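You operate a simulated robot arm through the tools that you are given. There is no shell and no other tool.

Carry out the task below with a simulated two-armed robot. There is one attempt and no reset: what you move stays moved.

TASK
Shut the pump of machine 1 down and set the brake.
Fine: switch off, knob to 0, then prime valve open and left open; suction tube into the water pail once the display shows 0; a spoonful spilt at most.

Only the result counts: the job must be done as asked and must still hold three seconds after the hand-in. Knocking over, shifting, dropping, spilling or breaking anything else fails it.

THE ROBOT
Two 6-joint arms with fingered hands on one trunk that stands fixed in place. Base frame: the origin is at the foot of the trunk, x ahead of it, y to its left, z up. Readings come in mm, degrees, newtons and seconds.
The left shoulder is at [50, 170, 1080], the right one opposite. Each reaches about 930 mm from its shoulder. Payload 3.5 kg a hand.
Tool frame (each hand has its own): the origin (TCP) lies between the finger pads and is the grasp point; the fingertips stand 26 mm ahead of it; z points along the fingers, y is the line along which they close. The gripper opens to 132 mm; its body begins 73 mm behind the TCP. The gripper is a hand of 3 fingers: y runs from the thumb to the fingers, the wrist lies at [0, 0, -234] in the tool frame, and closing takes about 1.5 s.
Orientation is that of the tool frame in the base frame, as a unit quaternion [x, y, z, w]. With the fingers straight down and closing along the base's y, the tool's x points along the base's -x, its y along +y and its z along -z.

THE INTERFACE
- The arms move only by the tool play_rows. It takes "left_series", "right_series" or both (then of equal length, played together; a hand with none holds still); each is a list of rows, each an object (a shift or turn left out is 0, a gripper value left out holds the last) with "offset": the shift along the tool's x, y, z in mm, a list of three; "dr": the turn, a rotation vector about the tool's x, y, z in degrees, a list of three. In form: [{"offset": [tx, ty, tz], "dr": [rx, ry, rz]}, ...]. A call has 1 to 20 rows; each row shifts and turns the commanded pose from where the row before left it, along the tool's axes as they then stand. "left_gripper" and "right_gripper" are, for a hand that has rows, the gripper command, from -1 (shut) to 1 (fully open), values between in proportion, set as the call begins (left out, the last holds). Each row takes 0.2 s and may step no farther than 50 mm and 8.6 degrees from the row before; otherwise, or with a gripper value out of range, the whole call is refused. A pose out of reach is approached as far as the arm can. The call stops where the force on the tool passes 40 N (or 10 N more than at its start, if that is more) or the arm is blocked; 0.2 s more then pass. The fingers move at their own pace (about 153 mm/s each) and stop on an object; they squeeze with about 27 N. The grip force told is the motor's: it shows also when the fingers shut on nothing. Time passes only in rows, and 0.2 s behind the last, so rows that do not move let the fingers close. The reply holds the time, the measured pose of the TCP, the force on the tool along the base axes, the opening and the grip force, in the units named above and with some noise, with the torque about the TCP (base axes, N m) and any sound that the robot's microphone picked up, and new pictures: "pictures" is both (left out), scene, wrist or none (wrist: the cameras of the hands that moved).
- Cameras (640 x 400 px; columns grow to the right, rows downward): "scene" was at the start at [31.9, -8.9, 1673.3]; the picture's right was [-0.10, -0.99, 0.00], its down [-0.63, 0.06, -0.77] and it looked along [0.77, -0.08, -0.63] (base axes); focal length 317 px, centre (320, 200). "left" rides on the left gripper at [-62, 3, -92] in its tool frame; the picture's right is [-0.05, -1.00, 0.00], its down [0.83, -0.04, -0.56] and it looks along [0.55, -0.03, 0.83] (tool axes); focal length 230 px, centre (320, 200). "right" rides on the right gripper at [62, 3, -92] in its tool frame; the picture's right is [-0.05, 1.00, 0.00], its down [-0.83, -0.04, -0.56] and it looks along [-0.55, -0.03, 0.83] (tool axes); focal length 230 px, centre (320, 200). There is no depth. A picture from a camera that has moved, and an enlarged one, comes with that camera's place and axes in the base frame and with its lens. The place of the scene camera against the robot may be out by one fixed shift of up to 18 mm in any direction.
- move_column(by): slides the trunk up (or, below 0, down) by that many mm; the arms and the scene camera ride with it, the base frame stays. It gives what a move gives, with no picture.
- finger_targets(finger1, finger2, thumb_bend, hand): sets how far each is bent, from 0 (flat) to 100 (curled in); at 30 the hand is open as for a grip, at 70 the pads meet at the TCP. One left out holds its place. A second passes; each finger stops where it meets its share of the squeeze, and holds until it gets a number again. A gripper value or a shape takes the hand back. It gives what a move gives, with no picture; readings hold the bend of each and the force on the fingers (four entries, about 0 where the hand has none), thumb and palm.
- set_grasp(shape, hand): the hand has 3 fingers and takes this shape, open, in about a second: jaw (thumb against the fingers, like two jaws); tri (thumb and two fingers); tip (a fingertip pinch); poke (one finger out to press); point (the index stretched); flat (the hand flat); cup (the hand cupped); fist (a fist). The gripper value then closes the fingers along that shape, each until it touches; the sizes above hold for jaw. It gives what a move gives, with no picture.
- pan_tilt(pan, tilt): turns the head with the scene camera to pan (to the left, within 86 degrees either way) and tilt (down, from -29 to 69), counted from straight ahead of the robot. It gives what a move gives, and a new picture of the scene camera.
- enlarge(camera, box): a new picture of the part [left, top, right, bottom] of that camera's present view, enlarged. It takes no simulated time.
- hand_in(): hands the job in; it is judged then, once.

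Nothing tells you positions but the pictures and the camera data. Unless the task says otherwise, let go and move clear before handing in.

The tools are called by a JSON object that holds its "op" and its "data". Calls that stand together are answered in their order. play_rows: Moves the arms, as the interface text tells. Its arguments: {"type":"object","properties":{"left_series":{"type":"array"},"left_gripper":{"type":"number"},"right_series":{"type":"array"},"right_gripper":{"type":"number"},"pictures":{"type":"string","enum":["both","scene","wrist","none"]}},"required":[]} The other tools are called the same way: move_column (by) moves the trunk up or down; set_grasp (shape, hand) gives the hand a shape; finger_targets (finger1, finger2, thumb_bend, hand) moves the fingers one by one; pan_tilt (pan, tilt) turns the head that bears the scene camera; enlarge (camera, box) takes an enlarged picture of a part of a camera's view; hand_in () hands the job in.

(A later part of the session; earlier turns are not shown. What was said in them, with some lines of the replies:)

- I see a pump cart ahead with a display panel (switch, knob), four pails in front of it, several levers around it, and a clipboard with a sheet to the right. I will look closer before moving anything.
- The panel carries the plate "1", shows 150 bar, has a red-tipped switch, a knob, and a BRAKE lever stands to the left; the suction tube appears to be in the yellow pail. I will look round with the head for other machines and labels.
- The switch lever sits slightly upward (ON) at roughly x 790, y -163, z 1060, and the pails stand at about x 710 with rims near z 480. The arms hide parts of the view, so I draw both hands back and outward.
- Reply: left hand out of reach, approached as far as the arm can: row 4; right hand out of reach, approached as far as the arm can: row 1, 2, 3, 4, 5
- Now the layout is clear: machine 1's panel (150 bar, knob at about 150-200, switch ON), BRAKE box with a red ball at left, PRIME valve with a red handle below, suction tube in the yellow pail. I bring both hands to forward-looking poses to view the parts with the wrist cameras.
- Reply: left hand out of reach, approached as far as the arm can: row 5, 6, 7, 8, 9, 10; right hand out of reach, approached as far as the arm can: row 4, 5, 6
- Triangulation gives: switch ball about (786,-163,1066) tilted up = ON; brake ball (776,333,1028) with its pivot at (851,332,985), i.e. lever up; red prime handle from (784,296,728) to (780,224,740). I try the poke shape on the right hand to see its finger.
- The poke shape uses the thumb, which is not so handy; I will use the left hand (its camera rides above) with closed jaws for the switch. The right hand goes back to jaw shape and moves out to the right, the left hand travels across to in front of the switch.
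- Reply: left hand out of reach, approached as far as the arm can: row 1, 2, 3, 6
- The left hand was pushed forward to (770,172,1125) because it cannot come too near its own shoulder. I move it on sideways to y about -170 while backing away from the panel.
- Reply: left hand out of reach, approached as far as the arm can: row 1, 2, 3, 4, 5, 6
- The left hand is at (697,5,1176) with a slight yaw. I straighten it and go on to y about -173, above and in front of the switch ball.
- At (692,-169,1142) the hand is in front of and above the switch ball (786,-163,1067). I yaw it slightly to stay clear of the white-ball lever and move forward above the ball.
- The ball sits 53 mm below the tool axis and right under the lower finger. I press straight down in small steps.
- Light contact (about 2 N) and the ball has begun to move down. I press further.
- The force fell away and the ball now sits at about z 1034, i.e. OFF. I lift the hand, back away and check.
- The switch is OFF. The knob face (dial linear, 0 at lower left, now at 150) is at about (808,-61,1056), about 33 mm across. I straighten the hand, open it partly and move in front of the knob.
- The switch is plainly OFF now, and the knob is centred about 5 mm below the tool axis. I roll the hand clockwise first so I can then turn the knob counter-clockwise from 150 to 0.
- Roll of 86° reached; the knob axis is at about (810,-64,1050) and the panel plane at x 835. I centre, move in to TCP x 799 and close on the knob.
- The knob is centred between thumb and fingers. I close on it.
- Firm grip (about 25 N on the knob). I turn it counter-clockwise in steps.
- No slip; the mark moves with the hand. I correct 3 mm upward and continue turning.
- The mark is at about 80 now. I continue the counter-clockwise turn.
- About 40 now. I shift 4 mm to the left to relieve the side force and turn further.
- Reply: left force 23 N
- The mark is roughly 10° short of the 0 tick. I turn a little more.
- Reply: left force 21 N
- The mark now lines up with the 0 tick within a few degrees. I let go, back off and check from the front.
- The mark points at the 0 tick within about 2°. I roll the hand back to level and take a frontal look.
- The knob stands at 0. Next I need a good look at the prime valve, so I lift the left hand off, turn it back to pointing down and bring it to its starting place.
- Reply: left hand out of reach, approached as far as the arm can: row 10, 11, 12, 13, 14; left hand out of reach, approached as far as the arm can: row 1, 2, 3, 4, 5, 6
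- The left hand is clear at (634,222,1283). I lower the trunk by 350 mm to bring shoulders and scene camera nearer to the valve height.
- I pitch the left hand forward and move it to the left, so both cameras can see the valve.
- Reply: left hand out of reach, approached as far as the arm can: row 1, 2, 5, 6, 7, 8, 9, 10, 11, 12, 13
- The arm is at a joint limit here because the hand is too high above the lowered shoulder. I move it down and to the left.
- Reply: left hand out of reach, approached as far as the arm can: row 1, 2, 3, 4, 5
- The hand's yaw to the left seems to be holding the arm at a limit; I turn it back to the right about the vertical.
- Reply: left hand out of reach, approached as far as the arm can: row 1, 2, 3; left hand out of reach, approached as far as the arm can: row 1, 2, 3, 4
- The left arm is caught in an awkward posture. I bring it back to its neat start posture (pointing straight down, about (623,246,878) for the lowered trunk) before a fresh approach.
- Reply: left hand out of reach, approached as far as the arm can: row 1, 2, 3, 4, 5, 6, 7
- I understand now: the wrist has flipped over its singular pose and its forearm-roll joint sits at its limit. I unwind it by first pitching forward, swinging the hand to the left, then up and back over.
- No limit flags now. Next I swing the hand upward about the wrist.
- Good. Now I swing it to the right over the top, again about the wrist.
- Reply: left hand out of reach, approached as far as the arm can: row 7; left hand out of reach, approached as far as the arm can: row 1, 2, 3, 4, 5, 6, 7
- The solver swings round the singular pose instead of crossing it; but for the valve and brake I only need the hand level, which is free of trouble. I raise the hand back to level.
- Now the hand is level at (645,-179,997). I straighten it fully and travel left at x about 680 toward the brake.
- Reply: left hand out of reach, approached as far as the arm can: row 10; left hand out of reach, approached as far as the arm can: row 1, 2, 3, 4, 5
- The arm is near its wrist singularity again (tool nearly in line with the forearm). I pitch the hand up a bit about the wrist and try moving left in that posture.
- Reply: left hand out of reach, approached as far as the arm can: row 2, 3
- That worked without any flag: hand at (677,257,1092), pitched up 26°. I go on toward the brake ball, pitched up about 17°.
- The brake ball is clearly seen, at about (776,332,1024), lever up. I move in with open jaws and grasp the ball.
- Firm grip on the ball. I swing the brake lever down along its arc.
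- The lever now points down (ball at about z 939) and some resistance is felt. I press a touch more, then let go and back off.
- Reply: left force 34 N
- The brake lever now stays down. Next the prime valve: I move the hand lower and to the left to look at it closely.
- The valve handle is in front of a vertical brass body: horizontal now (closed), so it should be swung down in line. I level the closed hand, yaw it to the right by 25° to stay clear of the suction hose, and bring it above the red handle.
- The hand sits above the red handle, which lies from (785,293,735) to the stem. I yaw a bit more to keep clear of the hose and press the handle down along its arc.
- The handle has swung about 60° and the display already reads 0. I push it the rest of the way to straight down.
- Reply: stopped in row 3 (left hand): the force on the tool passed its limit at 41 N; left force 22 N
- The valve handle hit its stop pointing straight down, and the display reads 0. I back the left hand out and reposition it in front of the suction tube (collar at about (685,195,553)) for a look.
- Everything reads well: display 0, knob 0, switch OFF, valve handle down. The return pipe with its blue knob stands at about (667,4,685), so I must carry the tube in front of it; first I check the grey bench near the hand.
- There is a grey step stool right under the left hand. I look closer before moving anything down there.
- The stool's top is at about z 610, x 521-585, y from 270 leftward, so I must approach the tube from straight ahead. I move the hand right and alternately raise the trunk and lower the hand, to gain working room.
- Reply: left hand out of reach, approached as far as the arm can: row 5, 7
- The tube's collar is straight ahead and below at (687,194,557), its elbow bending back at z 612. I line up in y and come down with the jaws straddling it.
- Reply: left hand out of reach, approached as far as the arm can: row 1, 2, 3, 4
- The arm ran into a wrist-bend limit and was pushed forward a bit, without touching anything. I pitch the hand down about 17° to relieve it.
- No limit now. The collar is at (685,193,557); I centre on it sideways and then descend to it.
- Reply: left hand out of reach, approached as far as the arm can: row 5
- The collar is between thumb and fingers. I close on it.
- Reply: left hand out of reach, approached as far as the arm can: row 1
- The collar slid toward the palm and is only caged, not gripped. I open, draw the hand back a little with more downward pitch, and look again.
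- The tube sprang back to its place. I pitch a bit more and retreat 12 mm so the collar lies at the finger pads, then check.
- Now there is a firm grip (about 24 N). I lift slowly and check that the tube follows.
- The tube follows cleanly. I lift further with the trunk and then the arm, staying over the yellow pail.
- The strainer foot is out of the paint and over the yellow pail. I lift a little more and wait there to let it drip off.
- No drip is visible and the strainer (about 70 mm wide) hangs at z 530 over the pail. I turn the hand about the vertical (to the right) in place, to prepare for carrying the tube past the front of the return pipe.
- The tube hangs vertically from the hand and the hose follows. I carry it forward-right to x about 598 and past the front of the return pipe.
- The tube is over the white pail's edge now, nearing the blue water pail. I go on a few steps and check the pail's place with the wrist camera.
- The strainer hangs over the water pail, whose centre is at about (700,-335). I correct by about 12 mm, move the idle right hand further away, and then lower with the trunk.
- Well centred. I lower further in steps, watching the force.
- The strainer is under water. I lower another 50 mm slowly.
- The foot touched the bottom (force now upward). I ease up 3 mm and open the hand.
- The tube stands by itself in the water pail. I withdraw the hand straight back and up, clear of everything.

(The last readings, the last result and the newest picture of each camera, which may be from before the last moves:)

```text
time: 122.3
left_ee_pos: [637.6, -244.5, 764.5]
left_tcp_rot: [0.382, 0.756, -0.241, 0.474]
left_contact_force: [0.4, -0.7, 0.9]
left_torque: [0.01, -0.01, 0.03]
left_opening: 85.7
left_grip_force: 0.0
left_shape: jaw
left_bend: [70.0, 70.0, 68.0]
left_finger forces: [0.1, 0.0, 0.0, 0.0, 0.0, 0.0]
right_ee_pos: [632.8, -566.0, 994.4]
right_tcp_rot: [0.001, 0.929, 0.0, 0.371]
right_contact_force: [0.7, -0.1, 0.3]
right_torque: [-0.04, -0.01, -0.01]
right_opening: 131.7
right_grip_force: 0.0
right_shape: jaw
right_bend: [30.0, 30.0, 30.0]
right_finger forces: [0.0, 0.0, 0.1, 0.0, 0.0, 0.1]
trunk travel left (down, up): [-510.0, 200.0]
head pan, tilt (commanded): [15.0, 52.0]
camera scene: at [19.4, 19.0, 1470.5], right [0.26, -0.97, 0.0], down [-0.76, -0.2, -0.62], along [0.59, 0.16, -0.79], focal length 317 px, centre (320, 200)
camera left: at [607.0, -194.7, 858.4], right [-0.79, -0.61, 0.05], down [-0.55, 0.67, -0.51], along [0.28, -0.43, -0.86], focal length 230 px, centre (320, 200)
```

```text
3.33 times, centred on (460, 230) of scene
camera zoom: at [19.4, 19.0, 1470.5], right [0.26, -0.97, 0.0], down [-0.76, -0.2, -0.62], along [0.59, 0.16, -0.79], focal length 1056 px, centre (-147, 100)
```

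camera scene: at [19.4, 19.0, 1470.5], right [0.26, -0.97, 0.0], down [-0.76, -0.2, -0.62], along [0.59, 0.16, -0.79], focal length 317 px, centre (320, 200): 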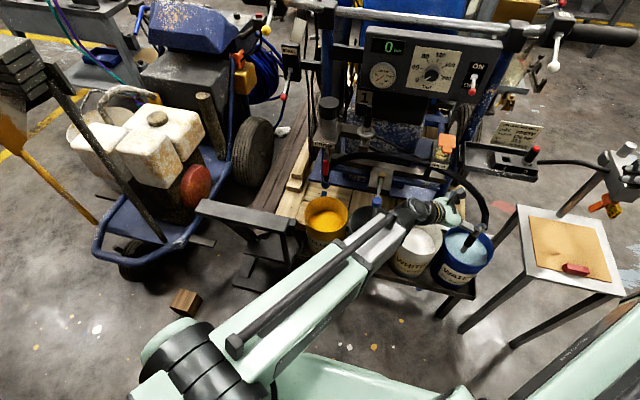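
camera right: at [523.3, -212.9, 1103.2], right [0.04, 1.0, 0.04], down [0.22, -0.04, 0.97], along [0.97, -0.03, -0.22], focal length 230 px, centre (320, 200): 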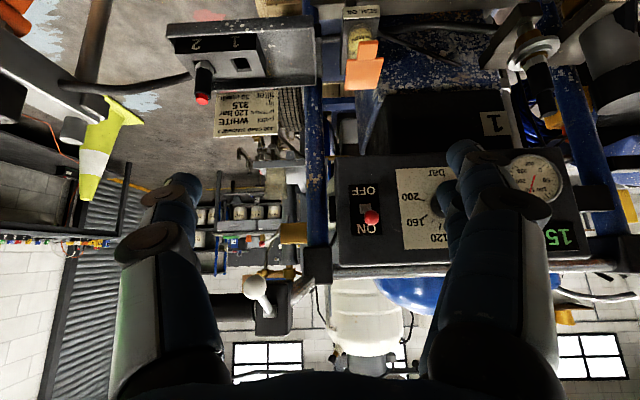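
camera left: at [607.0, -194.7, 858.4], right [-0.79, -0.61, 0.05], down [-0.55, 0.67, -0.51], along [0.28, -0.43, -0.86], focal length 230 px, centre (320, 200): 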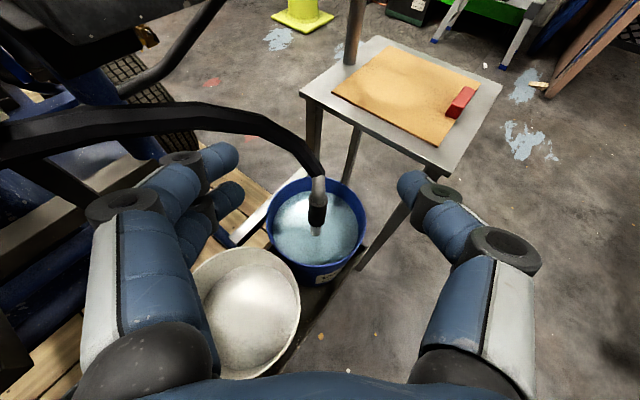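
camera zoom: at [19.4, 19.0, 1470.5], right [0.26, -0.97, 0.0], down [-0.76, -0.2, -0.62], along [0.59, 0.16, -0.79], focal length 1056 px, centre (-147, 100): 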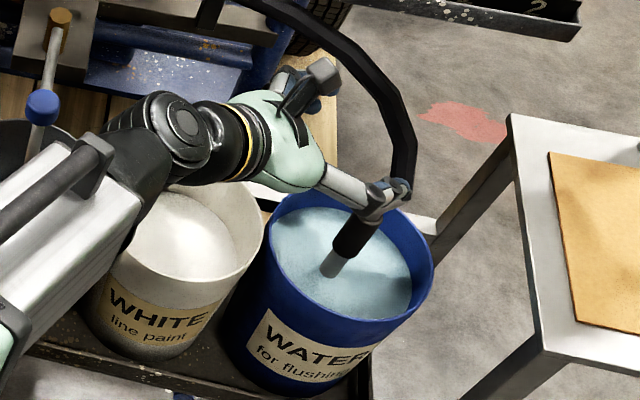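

The tube stays in the water. I withdraw the hand further back and up, then check all the states once more.

{"op": "play_rows", "data": {"left_series": [{"offset": [-20.6, -20.2, -26.3]}, {"offset": [-20.6, -20.2, -26.3]}, {"offset": [-20.6, -20.2, -26.3]}], "pictures": "both"}}

{"op": "pan_tilt", "data": {"pan": 3, "tilt": 42}}

{"op": "enlarge", "data": {"camera": "scene", "box": [220, 60, 440, 200]}}

{"op": "enlarge", "data": {"camera": "scene", "box": [230, 150, 470, 310]}}

```text
time: 123.1
left_ee_pos: [566.5, -243.0, 856.1]
left_tcp_rot: [0.383, 0.756, -0.242, 0.473]
left_contact_force: [-0.3, -0.5, 0.3]
left_torque: [-0.02, -0.02, -0.01]
left_opening: 85.5
left_grip_force: 0.0
left_shape: jaw
left_bend: [70.0, 70.0, 68.0]
left_finger forces: [0.0, 0.0, 0.1, 0.0, 0.1, 0.1]
right_ee_pos: [632.9, -563.6, 994.9]
right_tcp_rot: [0.0, 0.929, 0.0, 0.371]
right_contact_force: [-0.3, 0.1, -0.2]
right_torque: [-0.01, 0.01, 0.06]
right_opening: 131.6
right_grip_force: 0.0
right_shape: jaw
right_bend: [30.0, 30.0, 30.0]
right_finger forces: [0.0, 0.0, 0.0, 0.1, 0.1, 0.1]
trunk travel left (down, up): [-510.0, 200.0]
head pan, tilt (commanded): [15.0, 52.0]
camera scene: at [19.3, 19.0, 1470.5], right [0.26, -0.97, 0.0], down [-0.76, -0.2, -0.62], along [0.59, 0.16, -0.79], focal length 317 px, centre (320, 200)
camera left: at [536.6, -194.6, 951.1], right [-0.79, -0.61, 0.05], down [-0.55, 0.67, -0.51], along [0.28, -0.43, -0.86], focal length 230 px, centre (320, 200)
```

scene: 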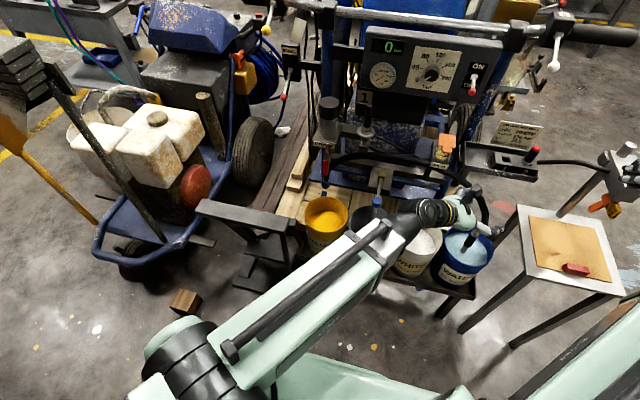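
left: 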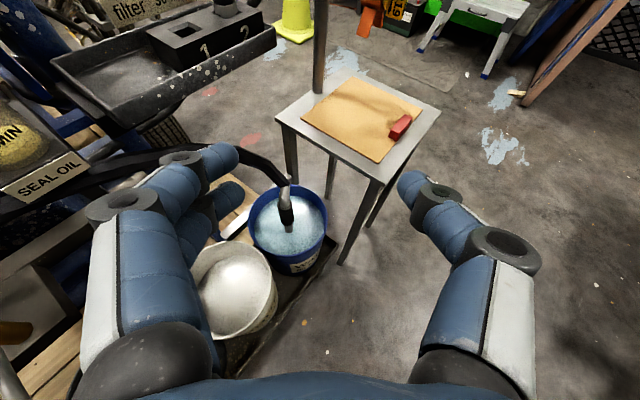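

```text
time: 123.9
left_ee_pos: [567.0, -243.4, 856.2]
left_tcp_rot: [0.383, 0.756, -0.241, 0.473]
left_contact_force: [-0.3, -0.7, 0.9]
left_torque: [0.03, 0.06, -0.01]
left_opening: 85.8
left_grip_force: 0.1
left_shape: jaw
left_bend: [70.0, 70.0, 68.0]
left_finger forces: [0.0, 0.0, 0.1, 0.0, 0.0, 0.0]
right_ee_pos: [632.9, -566.1, 995.2]
right_tcp_rot: [0.0, 0.929, 0.0, 0.371]
right_contact_force: [0.1, -0.5, 0.3]
right_torque: [0.02, 0.02, 0.0]
right_opening: 132.0
right_grip_force: 0.1
right_shape: jaw
right_bend: [30.0, 30.0, 30.0]
right_finger forces: [0.0, 0.0, 0.0, 0.0, 0.0, 0.1]
trunk travel left (down, up): [-510.0, 200.0]
head pan, tilt (commanded): [3.0, 42.0]
camera scene: at [30.4, 4.0, 1484.4], right [0.05, -1.0, 0.0], down [-0.67, -0.04, -0.74], along [0.74, 0.04, -0.67], focal length 317 px, centre (320, 200)
```

scene: 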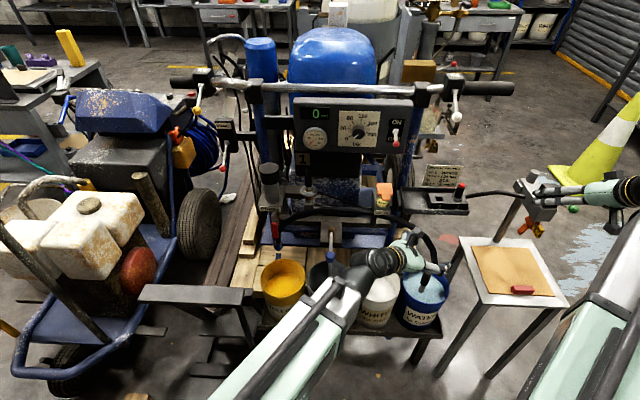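

```text
2.86 times, centred on (330, 130) of scene
camera zoom: at [30.4, 4.0, 1484.4], right [0.05, -1.0, 0.0], down [-0.67, -0.04, -0.74], along [0.74, 0.04, -0.67], focal length 905 px, centre (291, 400)
```

zoom: 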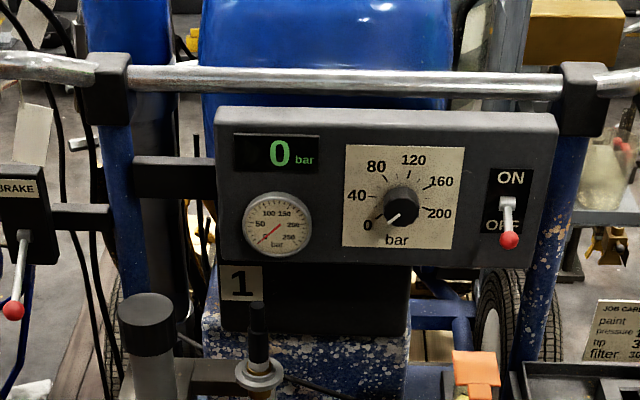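

```text
2.50 times, centred on (350, 230) of scene
camera zoom: at [30.4, 4.0, 1484.4], right [0.05, -1.0, 0.0], down [-0.67, -0.04, -0.74], along [0.74, 0.04, -0.67], focal length 792 px, centre (245, 125)
```

zoom: 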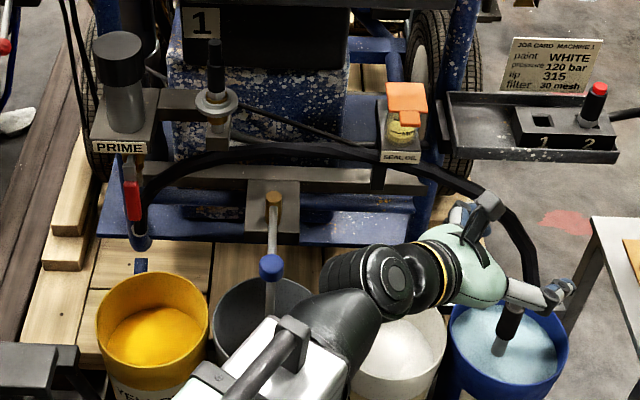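

All is as asked: switch OFF, knob at 0, display 0 bar, prime handle straight down (open), suction tube standing in the water pail, brake lever down, and both hands are clear. I hand the job in.

{"op": "hand_in", "data": {}}

```text
The job is handed in.
```

I shut down machine 1's pump, set the brake and handed the job in. The hand-in gave no verdict. Everything below comes from the last pictures and force readings.

- **Switch:** OFF.
- **Knob:** turned from 150 down to the 0 mark, within about 2°.
- **Prime valve:** the red handle is swung down against its stop and left there. I took straight down as open, because the handle then lies in line with the pipe, and the display fell from 150 to 0 bar as it turned.
- **Suction tube:** moved after the display showed 0. It now stands on its own foot in the water pail. I held it over the yellow pail for about 4 seconds first, and saw no drips or new spots along its path.
- **Brake:** the lever started up and is now down against its stop. The box has no set or release marking, so I took down as set.

The tube's first grip slipped and the tube sprang back in the yellow pail; the second grip held. On the way to the water pail the tube passed briefly in front of the waste pail, off any pail opening.

Both hands were open and clear at hand-in. I saw nothing else knocked or moved.
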